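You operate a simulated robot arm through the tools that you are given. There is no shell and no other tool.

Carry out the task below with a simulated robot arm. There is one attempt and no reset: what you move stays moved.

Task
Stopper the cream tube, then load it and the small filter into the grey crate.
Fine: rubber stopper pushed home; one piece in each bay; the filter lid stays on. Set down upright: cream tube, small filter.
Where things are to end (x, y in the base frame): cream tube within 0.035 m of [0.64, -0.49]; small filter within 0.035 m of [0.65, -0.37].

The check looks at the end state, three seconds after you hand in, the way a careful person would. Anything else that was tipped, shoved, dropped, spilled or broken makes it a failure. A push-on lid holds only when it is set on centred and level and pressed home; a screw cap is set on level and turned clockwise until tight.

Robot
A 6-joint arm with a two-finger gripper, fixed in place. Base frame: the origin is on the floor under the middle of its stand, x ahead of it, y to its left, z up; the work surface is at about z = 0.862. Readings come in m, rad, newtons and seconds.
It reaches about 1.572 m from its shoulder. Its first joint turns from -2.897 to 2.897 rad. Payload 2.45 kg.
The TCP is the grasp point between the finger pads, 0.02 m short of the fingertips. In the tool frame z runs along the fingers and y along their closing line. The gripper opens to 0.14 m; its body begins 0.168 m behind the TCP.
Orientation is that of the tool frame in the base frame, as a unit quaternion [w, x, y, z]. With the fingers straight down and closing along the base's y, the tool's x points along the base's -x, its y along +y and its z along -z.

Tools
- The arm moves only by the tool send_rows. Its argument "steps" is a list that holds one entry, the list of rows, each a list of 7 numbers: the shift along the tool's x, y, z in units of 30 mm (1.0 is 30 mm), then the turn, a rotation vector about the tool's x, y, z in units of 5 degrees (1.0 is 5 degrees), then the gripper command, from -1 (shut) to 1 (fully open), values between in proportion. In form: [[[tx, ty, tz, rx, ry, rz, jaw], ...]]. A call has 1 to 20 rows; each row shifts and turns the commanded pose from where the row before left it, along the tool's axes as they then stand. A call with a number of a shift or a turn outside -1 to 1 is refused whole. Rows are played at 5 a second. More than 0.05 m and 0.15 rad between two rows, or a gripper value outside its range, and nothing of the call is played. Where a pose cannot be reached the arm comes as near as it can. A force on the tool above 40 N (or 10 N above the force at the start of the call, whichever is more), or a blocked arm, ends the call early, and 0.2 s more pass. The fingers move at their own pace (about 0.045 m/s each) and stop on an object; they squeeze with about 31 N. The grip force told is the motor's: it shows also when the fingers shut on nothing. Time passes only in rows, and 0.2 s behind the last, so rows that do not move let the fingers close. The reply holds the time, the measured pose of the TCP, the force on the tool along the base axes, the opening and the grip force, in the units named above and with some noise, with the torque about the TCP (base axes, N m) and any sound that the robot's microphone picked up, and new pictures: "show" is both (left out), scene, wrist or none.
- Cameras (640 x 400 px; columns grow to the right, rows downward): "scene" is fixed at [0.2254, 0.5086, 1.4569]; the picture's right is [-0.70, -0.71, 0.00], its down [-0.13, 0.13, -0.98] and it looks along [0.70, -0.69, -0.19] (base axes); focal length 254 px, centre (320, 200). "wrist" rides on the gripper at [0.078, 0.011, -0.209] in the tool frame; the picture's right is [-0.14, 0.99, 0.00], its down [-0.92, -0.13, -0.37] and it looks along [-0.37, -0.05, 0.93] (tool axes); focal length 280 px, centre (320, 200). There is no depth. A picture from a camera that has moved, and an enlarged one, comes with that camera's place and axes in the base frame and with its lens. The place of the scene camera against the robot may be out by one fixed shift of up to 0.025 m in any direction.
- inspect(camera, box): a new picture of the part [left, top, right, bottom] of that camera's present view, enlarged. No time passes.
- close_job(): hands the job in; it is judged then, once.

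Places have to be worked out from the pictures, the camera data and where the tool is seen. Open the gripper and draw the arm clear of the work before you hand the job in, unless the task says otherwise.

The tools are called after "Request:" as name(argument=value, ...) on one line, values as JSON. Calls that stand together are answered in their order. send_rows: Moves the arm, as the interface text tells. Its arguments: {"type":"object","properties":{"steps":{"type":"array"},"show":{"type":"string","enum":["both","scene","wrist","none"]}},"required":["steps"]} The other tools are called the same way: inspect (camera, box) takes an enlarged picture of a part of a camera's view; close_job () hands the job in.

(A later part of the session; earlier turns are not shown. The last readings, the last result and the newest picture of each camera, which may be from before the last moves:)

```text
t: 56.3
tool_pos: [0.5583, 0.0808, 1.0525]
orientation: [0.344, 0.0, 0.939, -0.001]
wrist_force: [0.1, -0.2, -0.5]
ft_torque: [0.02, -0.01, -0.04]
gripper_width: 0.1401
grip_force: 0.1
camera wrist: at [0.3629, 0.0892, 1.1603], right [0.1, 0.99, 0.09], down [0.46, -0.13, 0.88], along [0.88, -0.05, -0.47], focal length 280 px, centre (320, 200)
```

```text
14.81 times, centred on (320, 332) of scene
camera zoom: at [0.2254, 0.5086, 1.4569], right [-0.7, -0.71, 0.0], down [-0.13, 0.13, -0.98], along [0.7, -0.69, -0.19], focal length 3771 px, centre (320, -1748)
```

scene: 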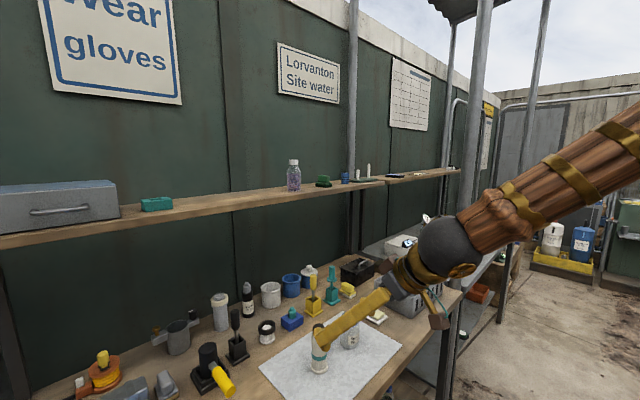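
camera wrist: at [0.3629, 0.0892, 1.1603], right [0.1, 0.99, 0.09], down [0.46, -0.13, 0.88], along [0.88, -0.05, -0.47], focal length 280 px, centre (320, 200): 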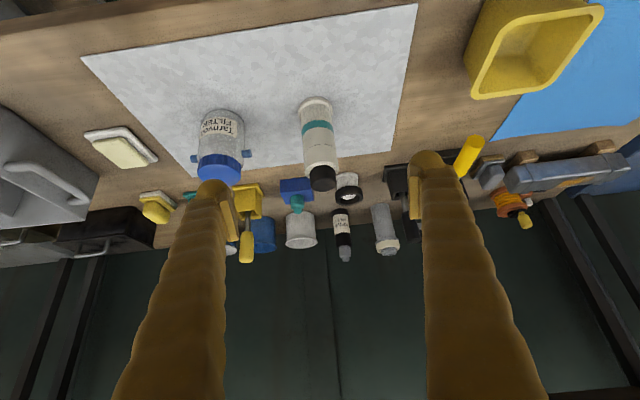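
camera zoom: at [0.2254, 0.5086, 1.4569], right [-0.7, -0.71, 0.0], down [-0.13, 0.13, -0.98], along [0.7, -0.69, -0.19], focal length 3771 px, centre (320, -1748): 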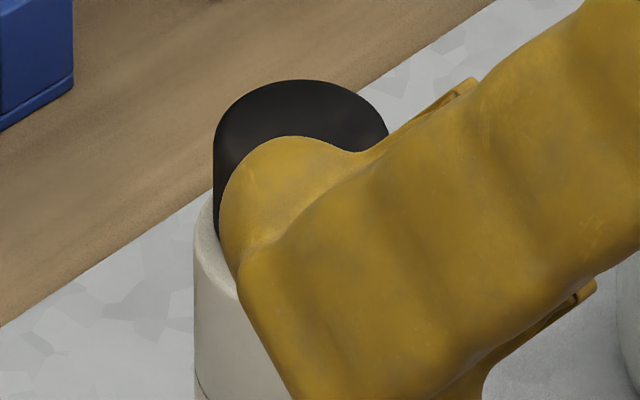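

From this angle the near (−x) side of the head still shows about a 1.7 mm gap, so the stopper is slightly cocked toward +x. I'll press it home squarely from above: raise, bring the tool vertical, shut the fingers, and centre over the head.

Request:
send_rows(steps=[[[-0.753, 0, -0.89, 0, 0, 0, -1], [-0.753, 0, -0.89, 0, 0, 0, -1], [0, 0, 0, 0, 1, 0, -1], [0, 0, 0, 0, 1, 0, -1], [0, 0, 0, 0, 1, 0, -1], [0, 0, 0, 0, 1, 0, -1], [0, 0, 0, 0, 1, 0, -1], [0, 0, 0, 0, 1, 0, -1], [0, 0, 0, 0, 1, 0, -1], [0, 0, 0, 0, 1, 0, -1], [-0.9, 0, 0, 0, 0, 0, -1], [-0.9, 0, 0, 0, 0, 0, -1], [-0.9, 0, 0, 0, 0, 0, -1], [0, 0, 0, 0, 0, 0, -1]]])

Request:
inspect(camera="wrist", box=[270, 120, 370, 240])

```text
t: 59.3
tool_pos: [0.64, 0.0793, 1.123]
orientation: [0.003, -0.001, 1.0, -0.001]
wrist_force: [0.4, 0.1, -0.2]
ft_torque: [0.01, -0.05, -0.01]
gripper_width: 0.0
grip_force: 29.7
camera wrist: at [0.5591, 0.0891, 1.3309], right [0.14, 0.99, 0.0], down [0.92, -0.13, 0.37], along [0.37, -0.05, -0.93], focal length 280 px, centre (320, 200)
```

scene: 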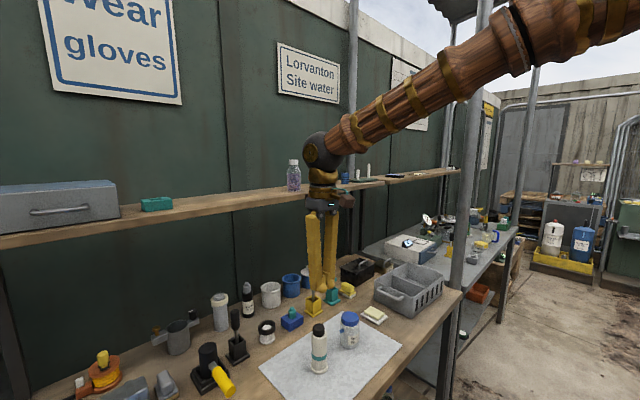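
wrist: 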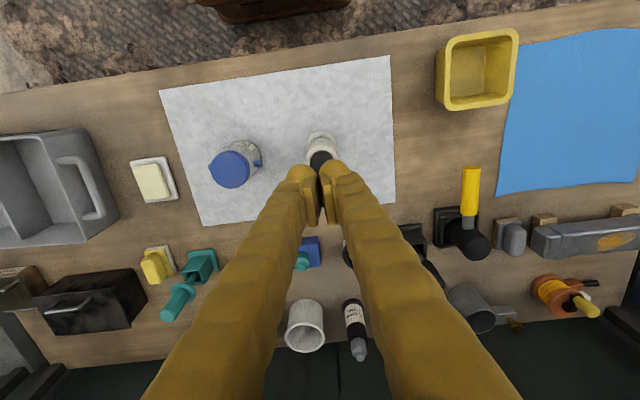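

```text
3.33 times, centred on (320, 180) of wrist
camera zoom: at [0.5591, 0.0891, 1.3309], right [0.14, 0.99, 0.0], down [0.92, -0.13, 0.37], along [0.37, -0.05, -0.93], focal length 935 px, centre (320, 267)
```

zoom: 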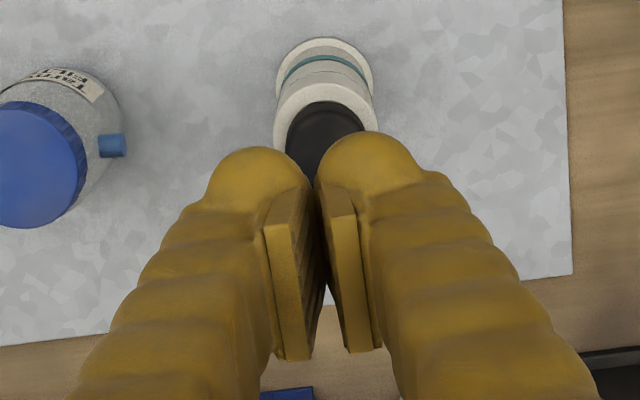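

The tool is vertical with the fingers closed. I'll zoom in to place the head relative to the fingertips.

Request:
inspect(camera="wrist", box=[295, 125, 345, 175])

Request:
inspect(camera="scene", box=[298, 275, 342, 345])

```text
8.00 times, centred on (320, 150) of wrist
camera zoom: at [0.5591, 0.0891, 1.3309], right [0.14, 0.99, 0.0], down [0.92, -0.13, 0.37], along [0.37, -0.05, -0.93], focal length 2243 px, centre (320, 600)
```

zoom: 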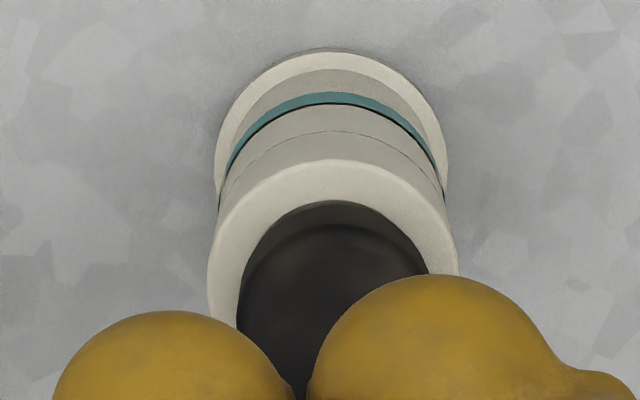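

```text
5.71 times, centred on (320, 310) of scene
camera zoom: at [0.2254, 0.5086, 1.4569], right [-0.7, -0.71, 0.0], down [-0.13, 0.13, -0.98], along [0.7, -0.69, -0.19], focal length 1454 px, centre (320, -429)
```

zoom: 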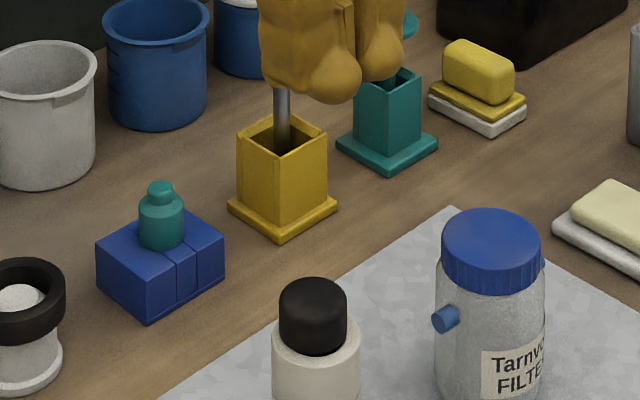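

The tube is at (0.649, 0.0785), and the fingertips need to move about 9 mm in +x. I'll position just inside the head's raised (−x) side and descend to just above it.

Request:
send_rows(steps=[[[-0.287, 0.02, 0, 0, 0, 0, -1], [0, 0, 0.8, 0, 0, 0, -1], [0, 0, 0.8, 0, 0, 0, -1], [0, 0, 0.8, 0, 0, 0, -1], [0, 0, 0.8, 0, 0, 0, -1], [0, 0, 0, 0, 0, 0, -1]]])

Request:
inspect(camera="scene", box=[300, 300, 340, 350])

Request:
inspect(camera="wrist", box=[280, 130, 360, 210])

```text
t: 60.7
tool_pos: [0.6491, 0.0809, 1.0273]
orientation: [0.003, -0.001, 1.0, -0.001]
wrist_force: [-0.5, 0.4, 0.6]
ft_torque: [0.0, 0.01, 0.0]
gripper_width: 0.0
grip_force: 29.2
camera wrist: at [0.5678, 0.0898, 1.2342], right [0.14, 0.99, 0.0], down [0.92, -0.13, 0.37], along [0.37, -0.05, -0.93], focal length 280 px, centre (320, 200)
```

scene: 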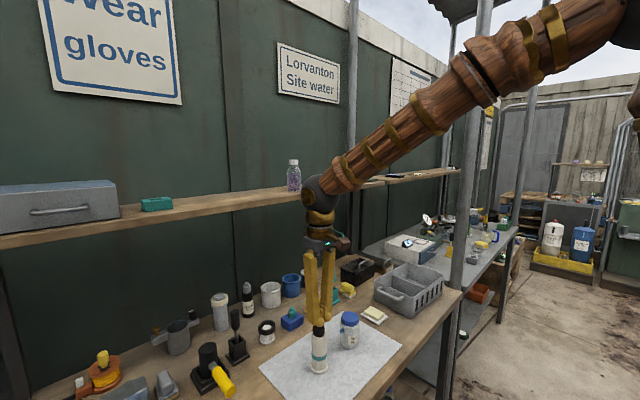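
wrist: 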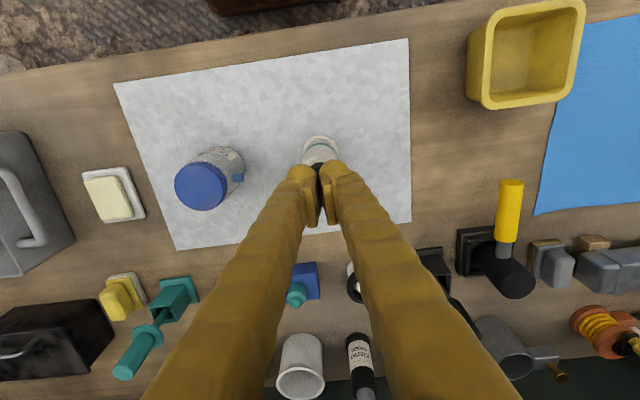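

```text
8.00 times, centred on (320, 325) of scene
camera zoom: at [0.2254, 0.5086, 1.4569], right [-0.7, -0.71, 0.0], down [-0.13, 0.13, -0.98], along [0.7, -0.69, -0.19], focal length 2036 px, centre (320, -800)
```

zoom: 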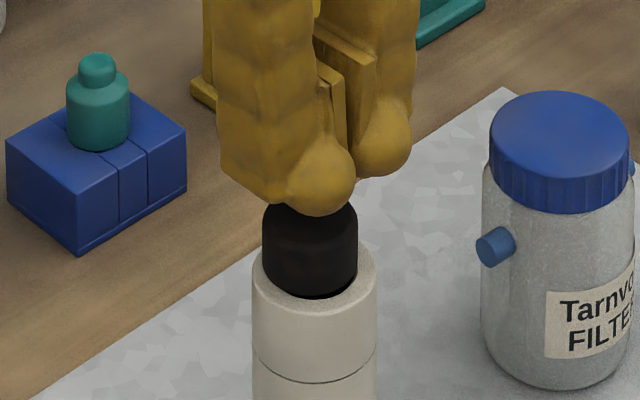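

```text
5.00 times, centred on (320, 170) of wrist
camera zoom: at [0.5678, 0.0898, 1.2342], right [0.14, 0.99, 0.0], down [0.92, -0.13, 0.37], along [0.37, -0.05, -0.93], focal length 1402 px, centre (320, 350)
```

zoom: 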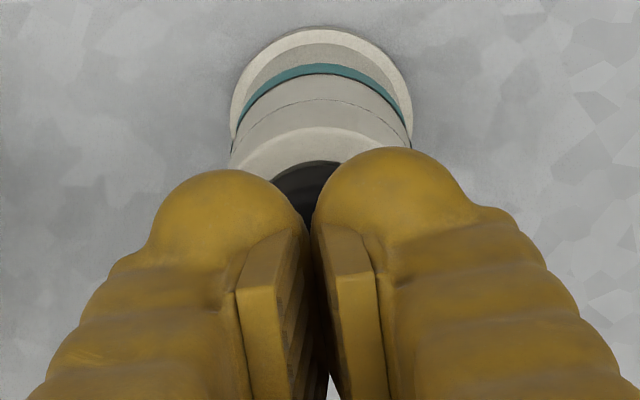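

The fingertips hover about 13 mm above the head and cover it well. It's now clear the tilted finger corners were resting on the rim earlier. I'll descend to contact and press in small steps, watching the force.

Request:
send_rows(steps=[[[-0.05, 0, 0.167, 0, 0, 0, -1], [0, 0, 0.167, 0, 0, 0, -1], [0, 0, 0.05, 0, 0, 0, -1], [0, 0, 0.05, 0, 0, 0, -1], [0, 0, 0.033, 0, 0, 0, -1], [0, 0, 0.033, 0, 0, 0, -1], [0, 0, 0, 0, 0, 0, -1]]], show="scene")

Request:
inspect(camera="scene", box=[300, 300, 340, 350])

Request:
inspect(camera="wrist", box=[280, 120, 360, 200])

```text
t: 62.3
tool_pos: [0.6489, 0.0803, 1.0103]
orientation: [0.002, -0.001, 1.0, 0.0]
wrist_force: [0.3, -0.8, 0.6]
ft_torque: [0.02, 0.0, -0.01]
gripper_width: 0.0001
grip_force: 29.5
```

scene: 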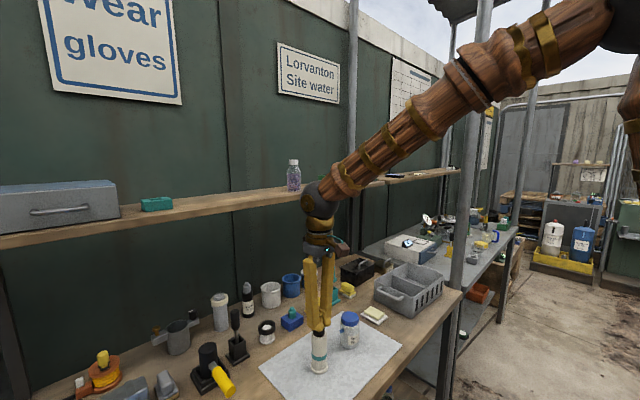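

```text
8.00 times, centred on (320, 325) of scene
camera zoom: at [0.2254, 0.5086, 1.4569], right [-0.7, -0.71, 0.0], down [-0.13, 0.13, -0.98], along [0.7, -0.69, -0.19], focal length 2036 px, centre (320, -800)
```

zoom: 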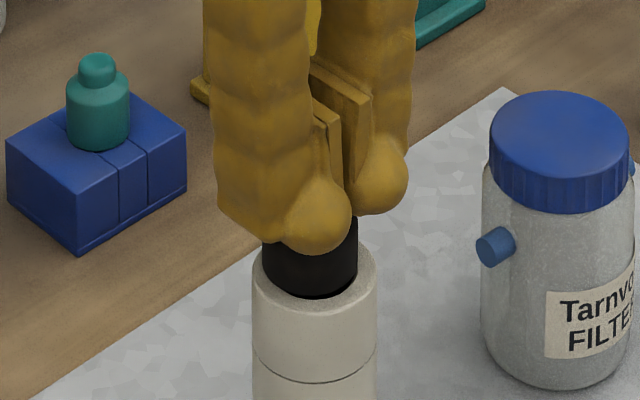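

```text
5.00 times, centred on (320, 160) of wrist
camera zoom: at [0.5695, 0.0898, 1.2193], right [0.14, 0.99, 0.0], down [0.92, -0.13, 0.37], along [0.37, -0.05, -0.93], focal length 1402 px, centre (320, 400)
```

zoom: 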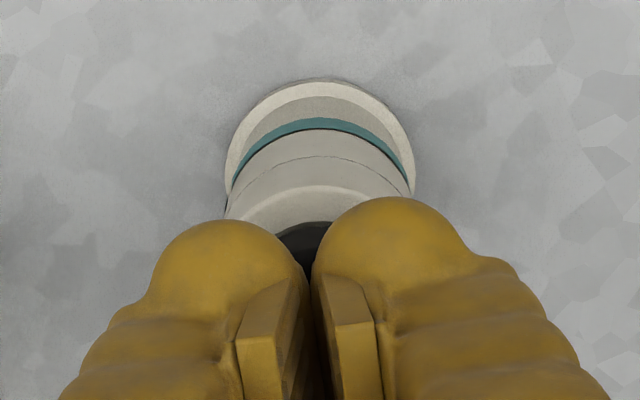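

No contact yet at z 1.010. I'll continue down in 1 mm steps until the force builds.

Request:
send_rows(steps=[[[0, 0, 0.033, 0, 0, 0, -1], [0, 0, 0.033, 0, 0, 0, -1], [0, 0, 0.033, 0, 0, 0, -1], [0, 0, 0, 0, 0, 0, -1]]], show="none")

```text
t: 63.3
tool_pos: [0.6495, 0.0796, 1.0094]
orientation: [0.002, -0.002, 1.0, -0.001]
wrist_force: [-0.7, -0.4, -0.6]
ft_torque: [-0.02, -0.01, -0.01]
gripper_width: 0.0
grip_force: 29.5
```

Request:
send_rows(steps=[[[0, 0, 0.05, 0, 0, 0, -1], [0, 0, 0.05, 0, 0, 0, -1], [0, 0, 0, 0, 0, 0, -1]]], show="none")

Request:
inspect(camera="wrist", box=[280, 120, 360, 200])

Request:
inspect(camera="scene", box=[300, 300, 340, 350])

```text
t: 64.3
tool_pos: [0.6516, 0.0804, 1.0068]
orientation: [0.005, -0.001, 1.0, 0.0]
wrist_force: [-2.0, 0.6, 10.8]
ft_torque: [0.0, 0.06, -0.01]
gripper_width: 0.0061
grip_force: 28.7
stopped in row 3: the force on the tool passed its limit at 42 N (the readings are from after the stop); the commanded pose is now the measured one
```

```text
5.00 times, centred on (320, 160) of wrist
camera zoom: at [0.5698, 0.0896, 1.2152], right [0.14, 0.99, 0.0], down [0.92, -0.13, 0.38], along [0.37, -0.05, -0.93], focal length 1402 px, centre (320, 400)
```

zoom: 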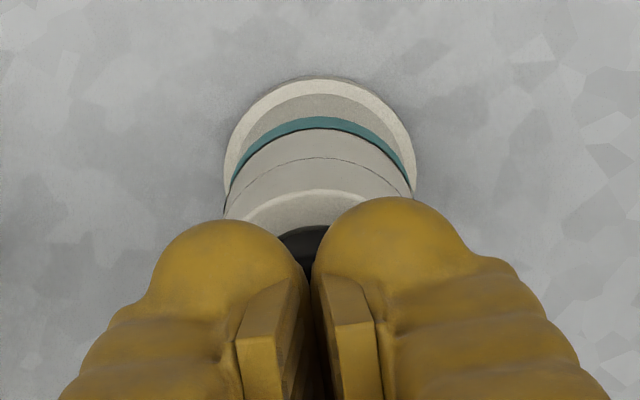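

```text
8.00 times, centred on (320, 325) of scene
camera zoom: at [0.2254, 0.5086, 1.4569], right [-0.7, -0.71, 0.0], down [-0.13, 0.13, -0.98], along [0.7, -0.69, -0.19], focal length 2036 px, centre (320, -800)
```

zoom: 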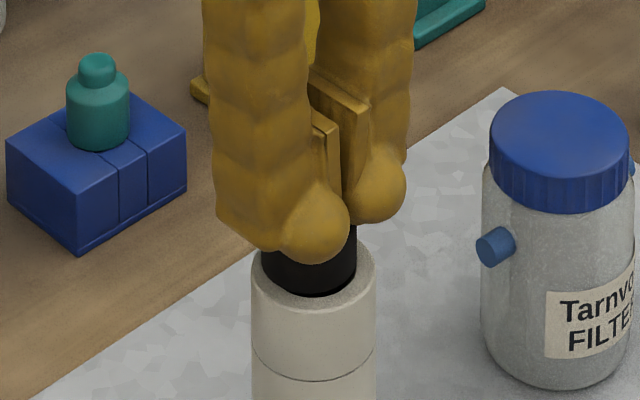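

The press peaked at 42 N with the fingertips on the head. I'll lift off and compare the seat with before.

Request:
send_rows(steps=[[[0, 0, -0.1, 0, 0, 0, -1], [0, 0, -0.5, 0, 0, 0, -1], [0, 0, -0.8, 0, 0, 0, -1], [0.8, 0, -0.5, 0, 0, 0, -1], [0.8, 0, 0, 0, 0, 0, -1], [0.8, 0, 0, 0, 0, 0, -1], [0, 0, 0, 0, 0, 0, -1]]])

Request:
inspect(camera="scene", box=[310, 320, 330, 340])

Request:
inspect(camera="wrist", box=[300, 150, 350, 220])

```text
t: 65.9
tool_pos: [0.5773, 0.0788, 1.0633]
orientation: [0.003, -0.001, 1.0, 0.001]
wrist_force: [-0.2, 0.0, -0.3]
ft_torque: [-0.01, 0.02, 0.02]
gripper_width: 0.0001
grip_force: 29.5
camera wrist: at [0.4976, 0.0883, 1.2713], right [0.14, 0.99, 0.0], down [0.92, -0.13, 0.38], along [0.37, -0.05, -0.93], focal length 280 px, centre (320, 200)
```

scene: 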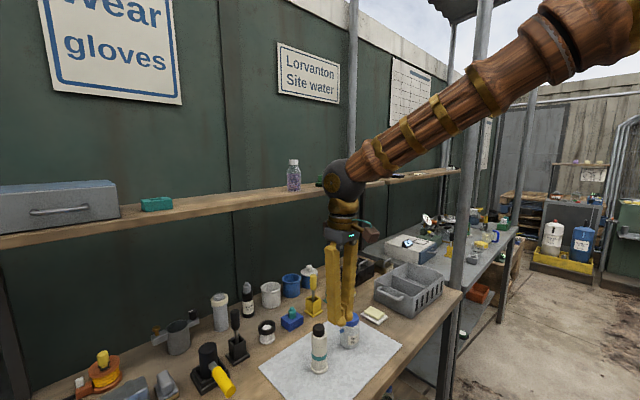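
wrist: 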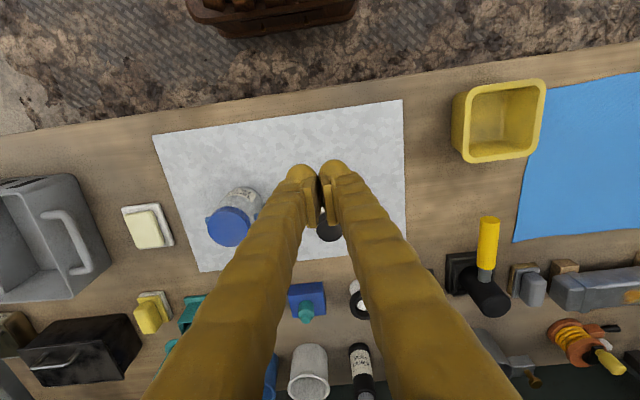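

```text
16.00 times, centred on (320, 330) of scene
camera zoom: at [0.2254, 0.5086, 1.4569], right [-0.7, -0.71, 0.0], down [-0.13, 0.13, -0.98], along [0.7, -0.69, -0.19], focal length 4072 px, centre (320, -1880)
```

zoom: 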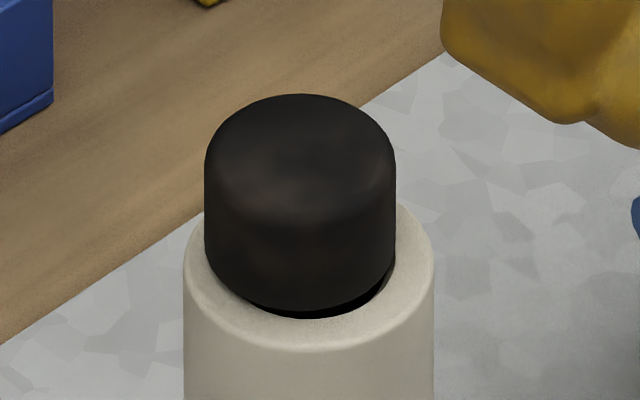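

```text
5.71 times, centred on (325, 185) of wrist
camera zoom: at [0.4976, 0.0883, 1.2713], right [0.14, 0.99, 0.0], down [0.92, -0.13, 0.38], along [0.37, -0.05, -0.93], focal length 1602 px, centre (291, 286)
```

zoom: 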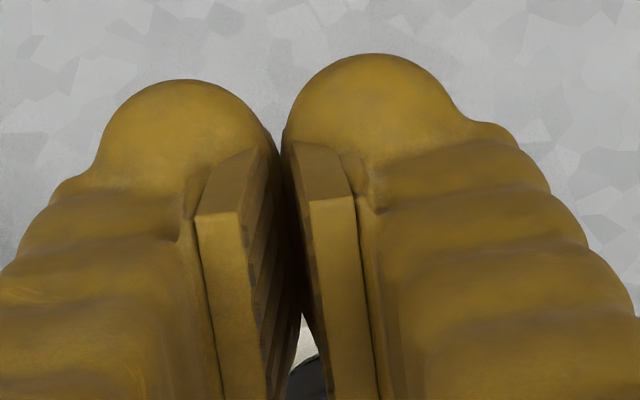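

Even a direct 42 N press moved nothing, and the stopper carries the tube rigidly, so it's locked home. Next I'll rise and move over to look straight into the grey crate and measure the bays.

Request:
send_rows(steps=[[[0, 0, -1, 0, 0, 0, -1], [0, 0, -1, 0, 0, 0, -0.5], [0.16, -1, -0.26, 0, 0, 0, 0], [0.16, -1, -0.26, 0, 0, 0, 0.5], [0.16, -1, -0.26, 0, 0, 0, 1], [0.16, -1, -0.26, 0, 0, 0, 1], [0.16, -1, -0.26, 0, 0, 0, 1], [0.16, -1, -0.26, 0, 0, 0, 1], [0.16, -1, -0.26, 0, 0, 0, 1], [0.16, -1, -0.26, 0, 0, 0, 1], [0.16, -1, -0.26, 0, 0, 0, 1], [0.16, -1, -0.26, 0, 0, 0, 1], [0.16, -1, -0.26, 0, 0, 0, 1], [0.16, -1, -0.26, 0, 0, 0, 1], [0.16, -1, -0.26, 0, 0, 0, 1], [0.16, -1, -0.26, 0, 0, 0, 1], [0.16, -1, -0.26, 0, 0, 0, 1], [0.16, -1, -0.26, 0, 0, 0, 1]]])

Request:
inspect(camera="wrist", box=[180, 100, 460, 300])

```text
t: 69.7
tool_pos: [0.5006, -0.4005, 1.2473]
orientation: [0.003, -0.002, 1.0, 0.0]
wrist_force: [-0.2, -0.3, -0.4]
ft_torque: [-0.02, 0.0, 0.0]
gripper_width: 0.1401
grip_force: 0.0
camera wrist: at [0.4193, -0.3912, 1.4553], right [0.14, 0.99, 0.0], down [0.92, -0.13, 0.38], along [0.37, -0.05, -0.93], focal length 280 px, centre (320, 200)
```

scene: 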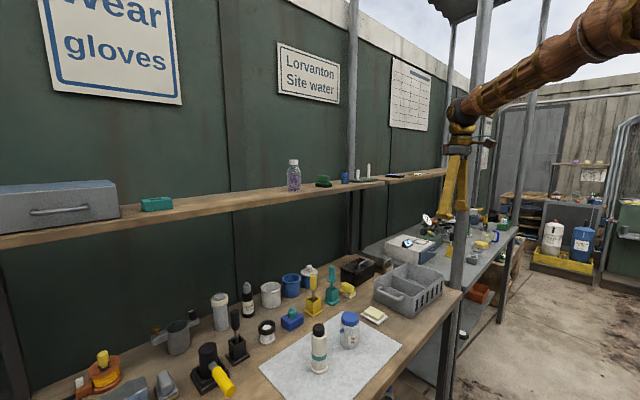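
wrist: 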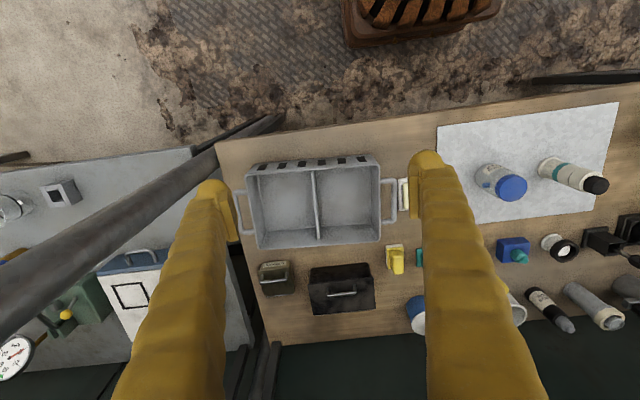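

```text
2.00 times, centred on (320, 200) of wrist
camera zoom: at [0.4193, -0.3912, 1.4553], right [0.14, 0.99, 0.0], down [0.92, -0.13, 0.38], along [0.37, -0.05, -0.93], focal length 561 px, centre (320, 200)
```

zoom: 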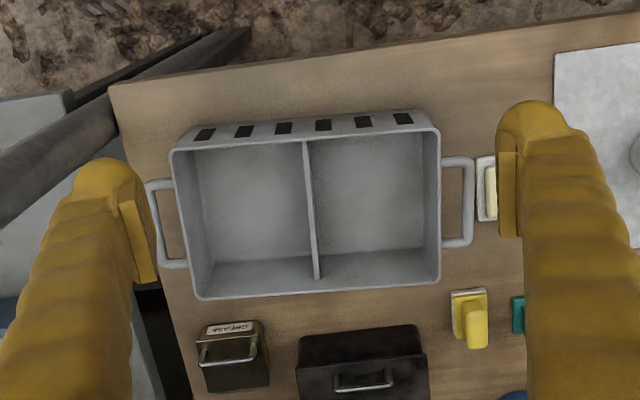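

The view is clear. The left bay centre is near (0.64, −0.495), the right bay near (0.653, −0.367), and the crate rim is at z of about 0.94. Bays are narrower in y (about 0.11) than x (about 0.155), so I'll turn the gripper 90° to close along x for both pieces.

Request:
send_rows(steps=[[[0, 0, 0, 0, 0, 1, 0.0], [0, 0, 0, 0, 0, 1, 0.0], [0, 0, 0, 0, 0, 1, 0.0], [0, 0, 0, 0, 0, 1, 0.0], [0, 0, 0, 0, 0, 1, 0.0], [0, 0, 0, 0, 0, 1, 0.0], [0, 0, 0, 0, 0, 1, 0.0], [0, 0, 0, 0, 0, 1, 0.0], [0, 0, 0, 0, 0, 1, 0.0], [0, 0, 0, 0, 0, 1, 0.0], [0, 0, 0, 0, 0, 1, 0.0], [0, 0, 0, 0, 0, 1, 0.0], [0, 0, 0, 0, 0, 1, 0.0], [0, 0, 0, 0, 0, 1, 0.0], [0, 0, 0, 0, 0, 1, 0.0], [0, 0, 0, 0, 0, 1, 0.0], [0, 0, 0, 0, 0, 1, 0.0], [0, 0, 0, 0, 0, 1, 0.0]]])

```text
t: 73.5
tool_pos: [0.4986, -0.3994, 1.2475]
orientation: [0.004, 0.707, 0.707, 0.002]
wrist_force: [0.1, -1.1, 0.0]
ft_torque: [0.02, 0.04, 0.01]
gripper_width: 0.0699
grip_force: 0.0
camera wrist: at [0.5087, -0.3231, 1.4562], right [0.99, -0.14, 0.01], down [-0.13, -0.92, 0.37], along [-0.04, -0.37, -0.93], focal length 280 px, centre (320, 200)
```

scene: 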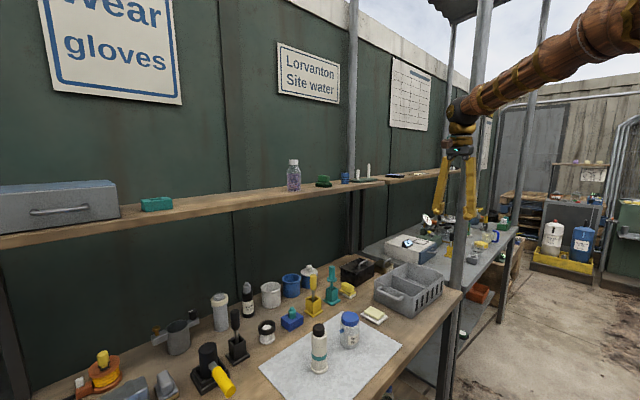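
wrist: 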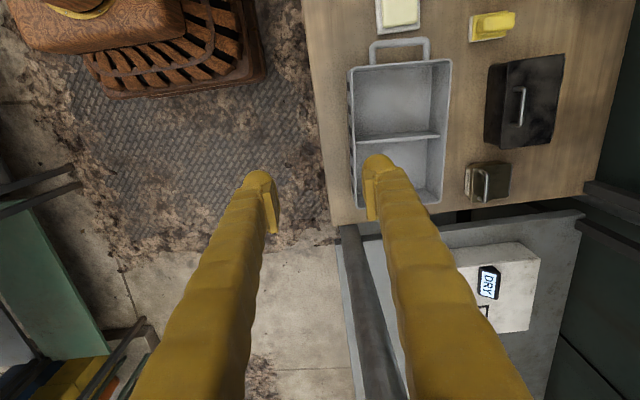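

The tool now closes along x with the camera on the +y side. I'll travel to a hover above the stoppered tube.

Request:
send_rows(steps=[[[0.94, 0.2966, 0.288, 0, 0, 0, 0], [0.94, 0.2966, 0.288, 0, 0, 0, 0], [0.94, 0.2966, 0.288, 0, 0, 0, 0], [0.94, 0.2966, 0.288, 0, 0, 0, 0], [0.94, 0.2966, 0.288, 0, 0, 0, 0], [0.94, 0.2966, 0.288, 0, 0, 0, 0], [0.94, 0.2966, 0.288, 0, 0, 0, 0], [0.94, 0.2966, 0.288, 0, 0, 0, 0], [0.94, 0.2966, 0.288, 0, 0, 0, 0], [0.94, 0.2966, 0.288, 0, 0, 0, 0], [0.94, 0.2966, 0.288, 0, 0, 0, 0], [0.94, 0.2966, 0.288, 0, 0, 0, 0], [0.94, 0.2966, 0.288, 0, 0, 0, 0], [0.94, 0.2966, 0.288, 0, 0, 0, 0], [0.94, 0.2966, 0.288, 0, 0, 0, 0], [0.94, 0.2966, 0.288, 0, 0, 0, 0], [0.94, 0.2966, 0.288, 0, 0, 0, 0], [0, 0, 0, 0, 0, 0, 0]]])

Request:
inspect(camera="wrist", box=[260, 100, 380, 220])

Request:
inspect(camera="wrist", box=[200, 60, 440, 260])

```text
t: 77.3
tool_pos: [0.6521, 0.0793, 1.1023]
orientation: [0.003, 0.706, 0.708, 0.003]
wrist_force: [1.0, -0.4, -0.2]
ft_torque: [0.01, -0.02, -0.02]
gripper_width: 0.0699
grip_force: 0.1
camera wrist: at [0.6606, 0.1568, 1.3115], right [0.99, -0.14, 0.01], down [-0.13, -0.92, 0.37], along [-0.04, -0.37, -0.93], focal length 280 px, centre (320, 200)
```

scene: 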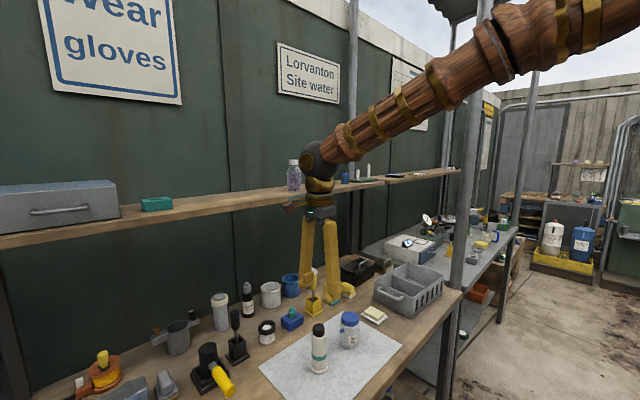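
wrist: 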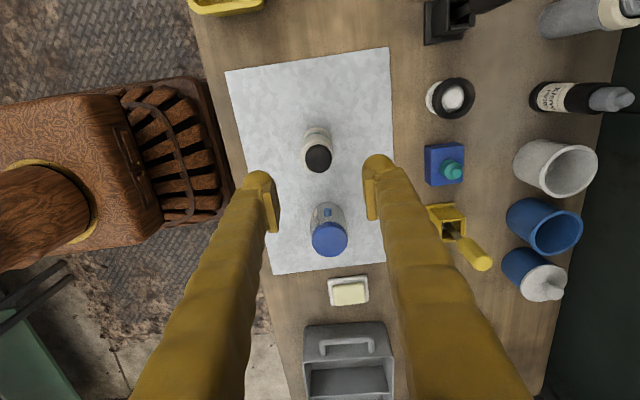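

```text
3.33 times, centred on (320, 160) of wrist
camera zoom: at [0.6606, 0.1568, 1.3115], right [0.99, -0.14, 0.01], down [-0.13, -0.92, 0.37], along [-0.04, -0.37, -0.93], focal length 935 px, centre (320, 333)
```

zoom: 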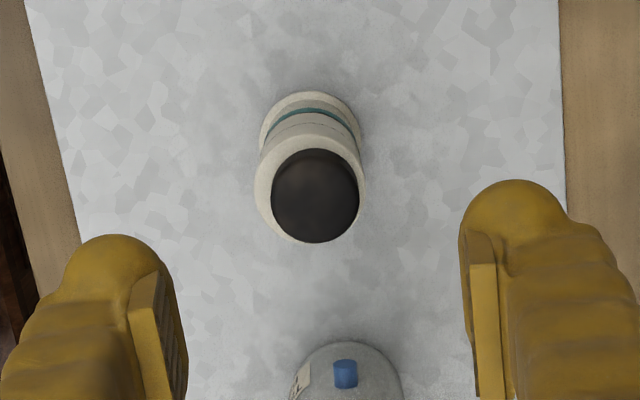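

```text
2.00 times, centred on (320, 160) of wrist
camera zoom: at [0.6606, 0.1568, 1.3115], right [0.99, -0.14, 0.01], down [-0.13, -0.92, 0.37], along [-0.04, -0.37, -0.93], focal length 561 px, centre (320, 280)
```

zoom: 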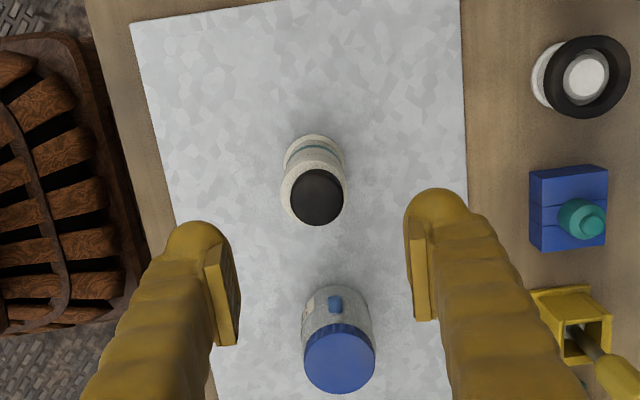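

From this side the stopper is about 1.6 mm off in x but firmly seated, and the tube is at (0.649, 0.0785). I'll correct a half-degree tool tilt, centre over the tube and descend to grip its upper body at z of about 0.937.

Request:
send_rows(steps=[[[-0.01, -0.087, 0, 0.097, 0, 0, 0], [0, 0, 0.919, 0, 0, 0, 0], [0, 0, 0.919, 0, 0, 0, 0], [0, 0, 0.919, 0, 0, 0, 0], [0, 0, 0.919, 0, 0, 0, 0], [0, 0, 0.919, 0, 0, 0, 0], [0, 0, 0.919, 0, 0, 0, 0], [0, 0, 0, 0, 0, 0, 0]]])

Request:
inspect(camera="scene", box=[295, 300, 355, 380])

Request:
inspect(camera="wrist", box=[260, 130, 380, 230])

```text
t: 79.1
tool_pos: [0.6493, 0.0793, 0.9363]
orientation: [0.0, 0.706, 0.708, 0.0]
wrist_force: [0.1, -0.4, -0.3]
ft_torque: [0.01, 0.0, -0.02]
gripper_width: 0.0701
grip_force: 0.0
camera wrist: at [0.6599, 0.1558, 1.1445], right [0.99, -0.14, 0.0], down [-0.13, -0.92, 0.37], along [-0.05, -0.37, -0.93], focal length 280 px, centre (320, 200)
```

scene: 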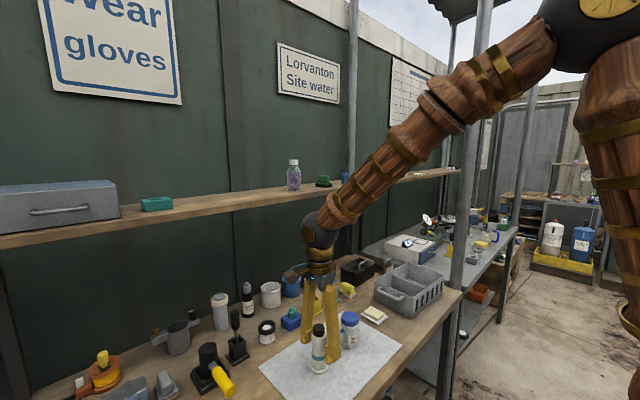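
wrist: 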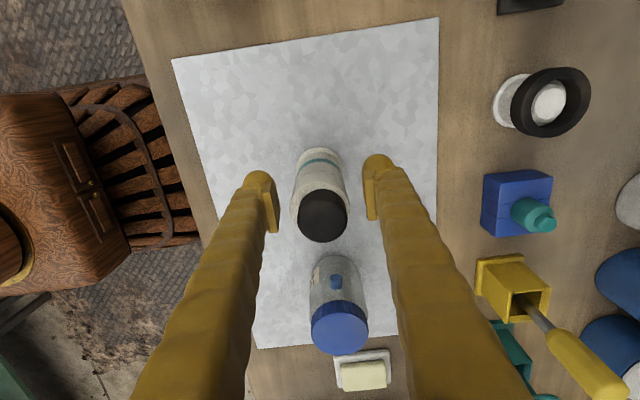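

```text
5.00 times, centred on (325, 340) of scene
camera zoom: at [0.2254, 0.5086, 1.4569], right [-0.7, -0.71, 0.0], down [-0.13, 0.13, -0.98], along [0.7, -0.69, -0.19], focal length 1273 px, centre (295, -500)
```

zoom: 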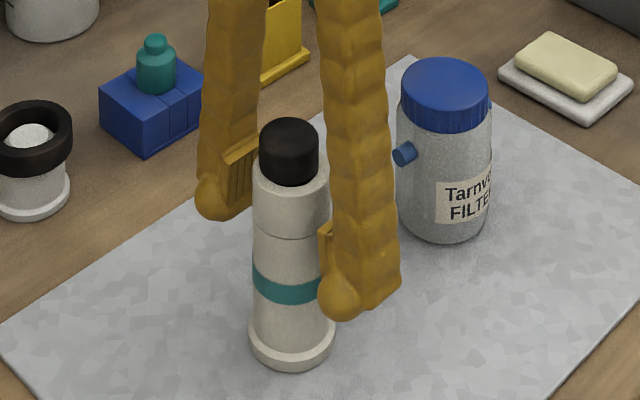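

```text
4.00 times, centred on (320, 180) of wrist
camera zoom: at [0.6599, 0.1558, 1.1445], right [0.99, -0.14, 0.0], down [-0.13, -0.92, 0.37], along [-0.05, -0.37, -0.93], focal length 1122 px, centre (320, 280)
```

zoom: 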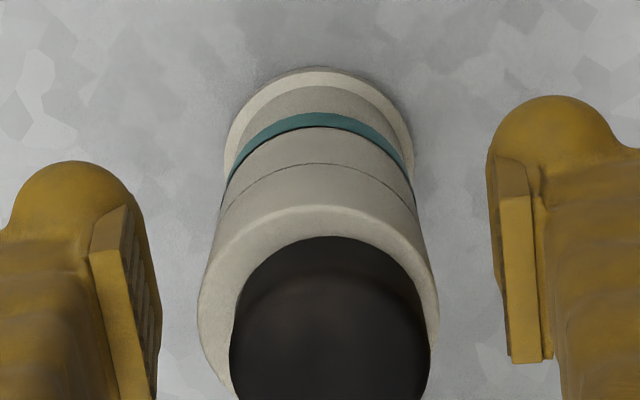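

The fingers straddle the tube evenly. I'll close on it now.

Request:
send_rows(steps=[[[0, 0, 0, 0, 0, 0, -0.35], [0, 0, 0, 0, 0, 0, -0.6], [0, 0, 0, 0, 0, 0, -1], [0, 0, 0, 0, 0, 0, -1], [0, 0, 0, 0, 0, 0, -1]]])

Request:
inspect(camera="scene", box=[295, 300, 355, 380])

```text
t: 80.3
tool_pos: [0.6508, 0.0777, 0.9348]
orientation: [0.0, 0.706, 0.708, 0.0]
wrist_force: [-0.7, -0.8, -0.4]
ft_torque: [0.01, -0.07, -0.01]
gripper_width: 0.0462
grip_force: 31.1
camera wrist: at [0.6599, 0.1558, 1.1446], right [0.99, -0.14, 0.0], down [-0.13, -0.92, 0.37], along [-0.05, -0.37, -0.93], focal length 280 px, centre (320, 200)
```

scene: 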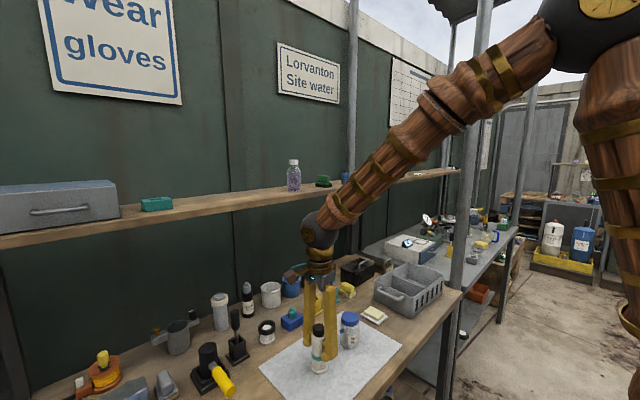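
wrist: 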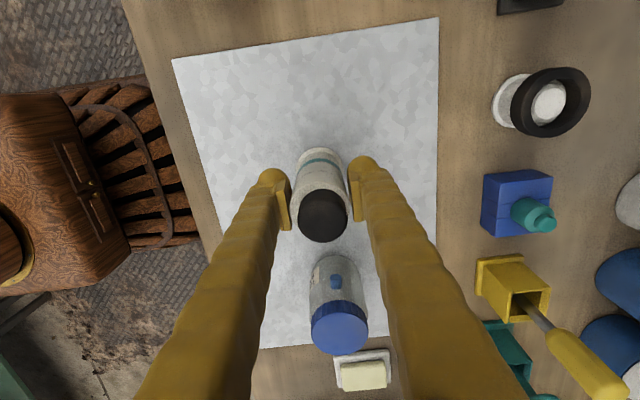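

```text
5.00 times, centred on (325, 340) of scene
camera zoom: at [0.2254, 0.5086, 1.4569], right [-0.7, -0.71, 0.0], down [-0.13, 0.13, -0.98], along [0.7, -0.69, -0.19], focal length 1273 px, centre (295, -500)
```

zoom: 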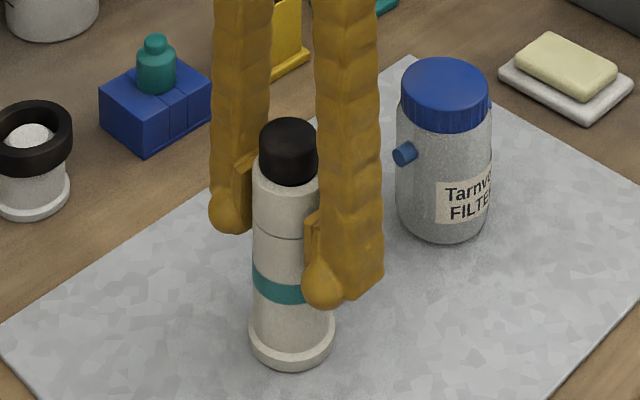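

Grip is firm at 46 mm, so the collision body is a little wider than it looks. I'll lift a few centimetres and check the tube hangs straight.

Request:
send_rows(steps=[[[0, 0, -0.2, 0, 0, 0, -1], [0, 0, -0.4, 0, 0, 0, -1], [0, 0, -0.6, 0, 0, 0, -1], [0, 0, -0.8, 0, 0, 0, -1], [0, 0, 0, 0, 0, 0, -1]]])

Request:
inspect(camera="scene", box=[285, 270, 355, 370])

Request:
inspect(camera="wrist", box=[260, 130, 380, 250])

```text
t: 81.5
tool_pos: [0.6497, 0.0803, 0.9981]
orientation: [0.0, 0.707, 0.708, 0.0]
wrist_force: [-0.2, -0.3, -2.2]
ft_torque: [-0.03, 0.02, -0.01]
gripper_width: 0.0462
grip_force: 31.0
camera wrist: at [0.66, 0.1565, 1.2056], right [0.99, -0.14, 0.0], down [-0.13, -0.92, 0.37], along [-0.05, -0.37, -0.93], focal length 280 px, centre (320, 200)
```

scene: 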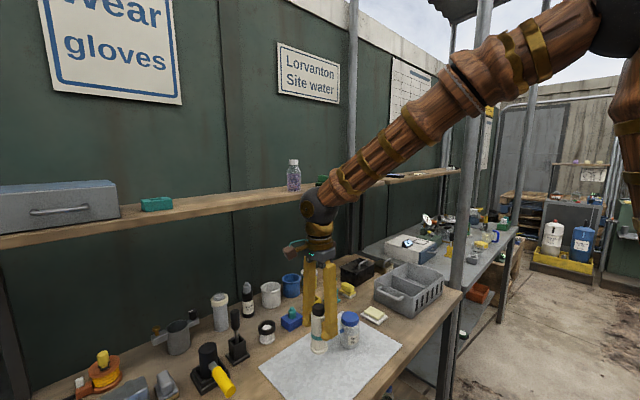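
wrist: 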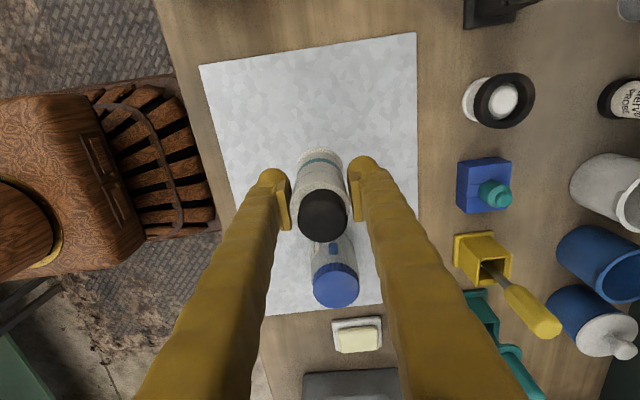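

```text
4.00 times, centred on (320, 320) of scene
camera zoom: at [0.2254, 0.5086, 1.4569], right [-0.7, -0.71, 0.0], down [-0.13, 0.13, -0.98], along [0.7, -0.69, -0.19], focal length 1018 px, centre (320, -280)
```

zoom: 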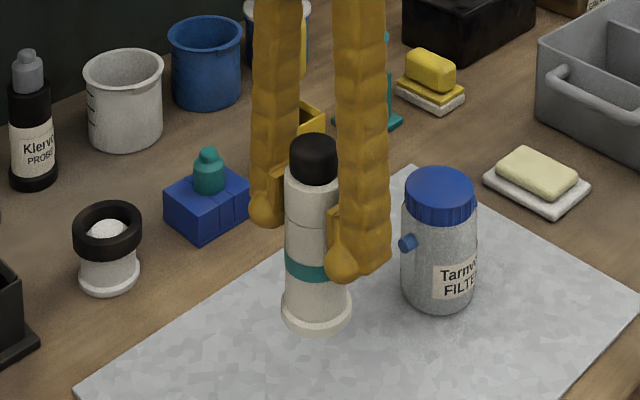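

```text
3.33 times, centred on (320, 190) of wrist
camera zoom: at [0.66, 0.1565, 1.2056], right [0.99, -0.14, 0.0], down [-0.13, -0.92, 0.37], along [-0.05, -0.37, -0.93], focal length 935 px, centre (320, 233)
```

zoom: 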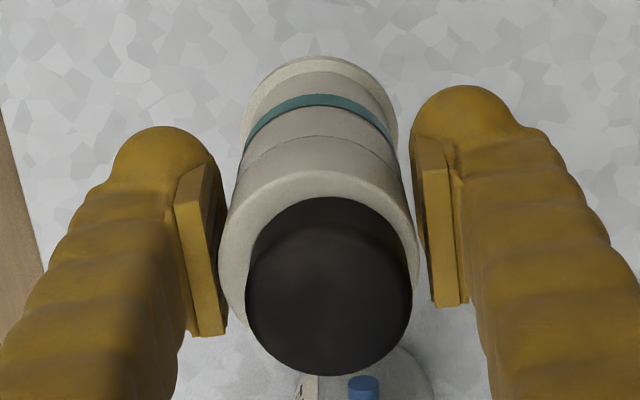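

The tube hangs upright and the stopper is in place. I'll raise it well clear of the jar and crate walls, and start the move toward the left bay.

Request:
send_rows(steps=[[[0, 0, -0.87, 0, 0, 0, -1], [0, 0, -0.87, 0, 0, 0, -1], [0, 0, -0.87, 0, 0, 0, -1], [0, 0, -0.87, 0, 0, 0, -1], [-1, -0.02, 0, 0, 0, 0, -1], [-1, -0.02, 0, 0, 0, 0, -1], [-1, -0.02, 0, 0, 0, 0, -1], [-1, -0.02, 0, 0, 0, 0, -1], [-1, -0.02, 0, 0, 0, 0, -1], [-1, -0.02, 0, 0, 0, 0, -1], [-1, -0.02, 0, 0, 0, 0, -1], [-1, -0.02, 0, 0, 0, 0, -1], [-1, -0.02, 0, 0, 0, 0, -1], [-1, -0.02, 0, 0, 0, 0, -1], [-1, -0.02, 0, 0, 0, 0, -1], [-1, -0.02, 0, 0, 0, 0, -1], [-1, -0.02, 0, 0, 0, 0, -1], [-1, -0.02, 0, 0, 0, 0, -1]]])

Request:
inspect(camera="scene", box=[330, 180, 490, 320])

```text
t: 85.3
tool_pos: [0.6419, -0.3405, 1.1017]
orientation: [0.0, 0.707, 0.707, 0.0]
wrist_force: [0.0, -0.8, -1.0]
ft_torque: [0.05, 0.0, -0.01]
gripper_width: 0.0461
grip_force: 30.8
camera wrist: at [0.652, -0.264, 1.3099], right [0.99, -0.14, 0.0], down [-0.13, -0.92, 0.37], along [-0.05, -0.37, -0.93], focal length 280 px, centre (320, 200)
```

scene: 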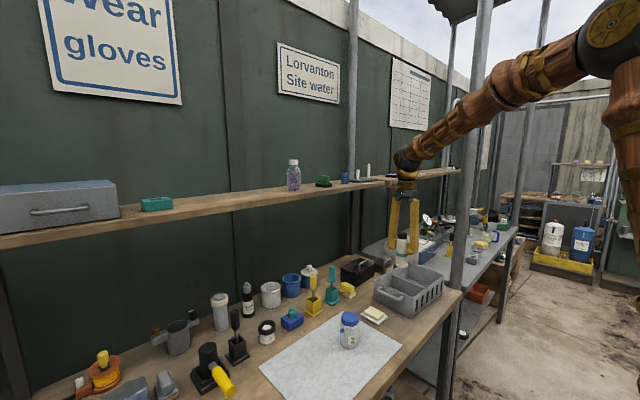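
wrist: 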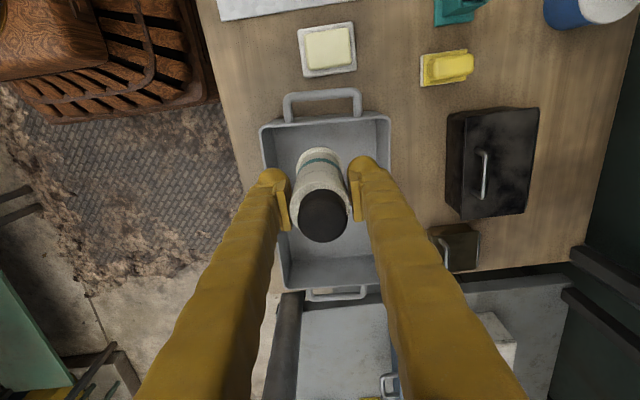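

```text
2.86 times, centred on (410, 250) of scene
camera zoom: at [0.2254, 0.5086, 1.4569], right [-0.7, -0.71, 0.0], down [-0.13, 0.13, -0.98], along [0.7, -0.69, -0.19], focal length 727 px, centre (63, 57)
```

zoom: 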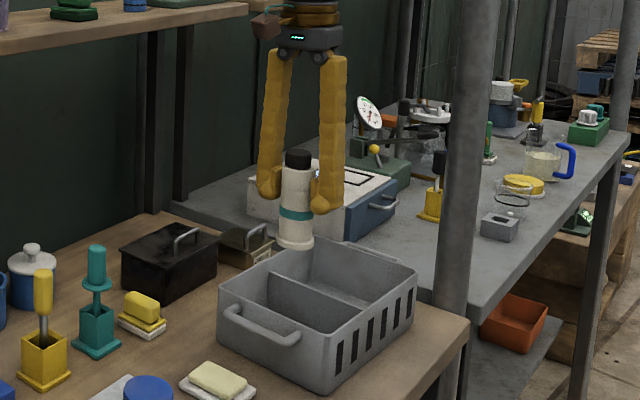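

Travel is clean. I'll move the last 15 cm to be over the left bay centre at (0.64, −0.49), then check the bay and the post clearance.

Request:
send_rows(steps=[[[-0.987, -0.007, 0, 0, 0, 0, -1], [-0.987, -0.007, 0, 0, 0, 0, -1], [-0.987, -0.007, 0, 0, 0, 0, -1], [-0.987, -0.007, 0, 0, 0, 0, -1], [-0.987, -0.007, 0, 0, 0, 0, -1], [0, 0, 0, 0, 0, 0, -1]]])

Request:
inspect(camera="wrist", box=[220, 60, 420, 260])

Request:
inspect(camera="scene", box=[350, 190, 480, 320])

```text
t: 86.7
tool_pos: [0.6411, -0.4883, 1.1008]
orientation: [0.001, 0.707, 0.707, 0.0]
wrist_force: [0.0, 0.6, -1.8]
ft_torque: [-0.01, 0.01, 0.03]
gripper_width: 0.0463
grip_force: 31.4
camera wrist: at [0.6513, -0.4123, 1.3091], right [0.99, -0.14, 0.0], down [-0.13, -0.92, 0.37], along [-0.05, -0.37, -0.93], focal length 280 px, centre (320, 200)
```

scene: 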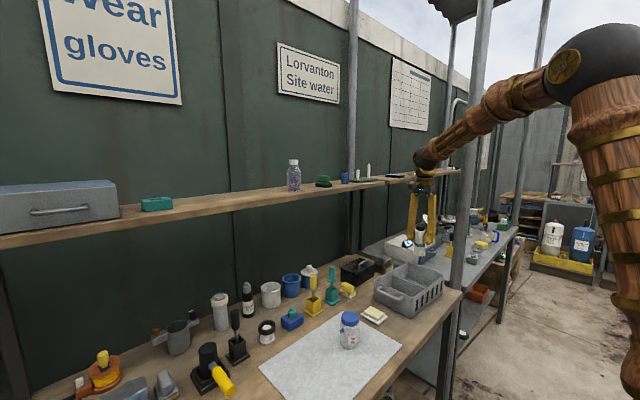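
wrist: 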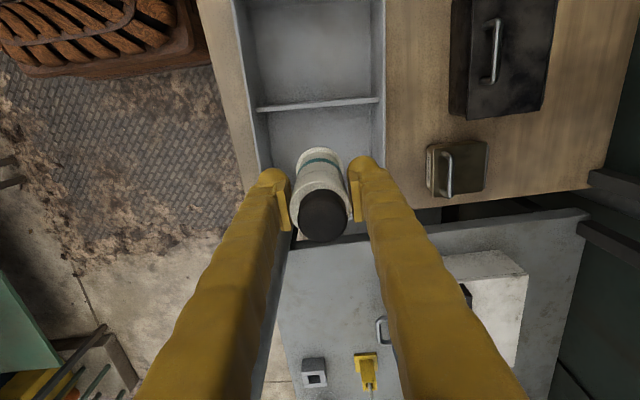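

```text
2.00 times, centred on (320, 160) of wrist
camera zoom: at [0.6513, -0.4123, 1.3091], right [0.99, -0.14, 0.0], down [-0.13, -0.92, 0.37], along [-0.05, -0.37, -0.93], focal length 561 px, centre (320, 280)
```

zoom: 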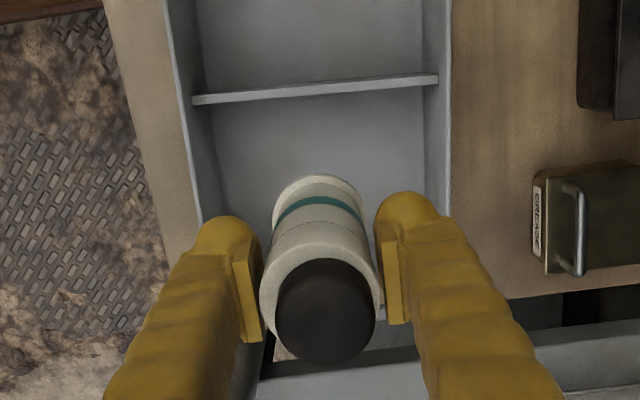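

```text
3.08 times, centred on (415, 255) of scene
camera zoom: at [0.2254, 0.5086, 1.4569], right [-0.7, -0.71, 0.0], down [-0.13, 0.13, -0.98], along [0.7, -0.69, -0.19], focal length 783 px, centre (28, 31)
```

zoom: 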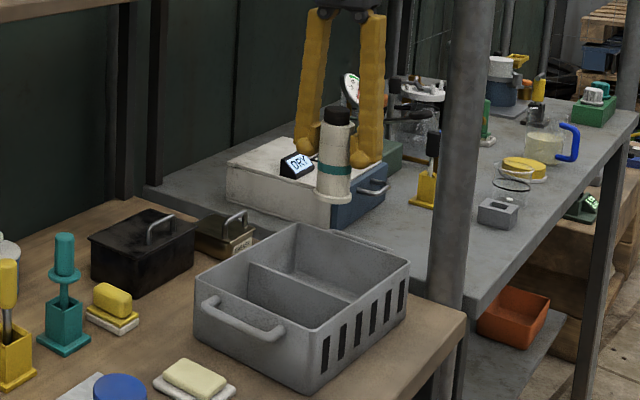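

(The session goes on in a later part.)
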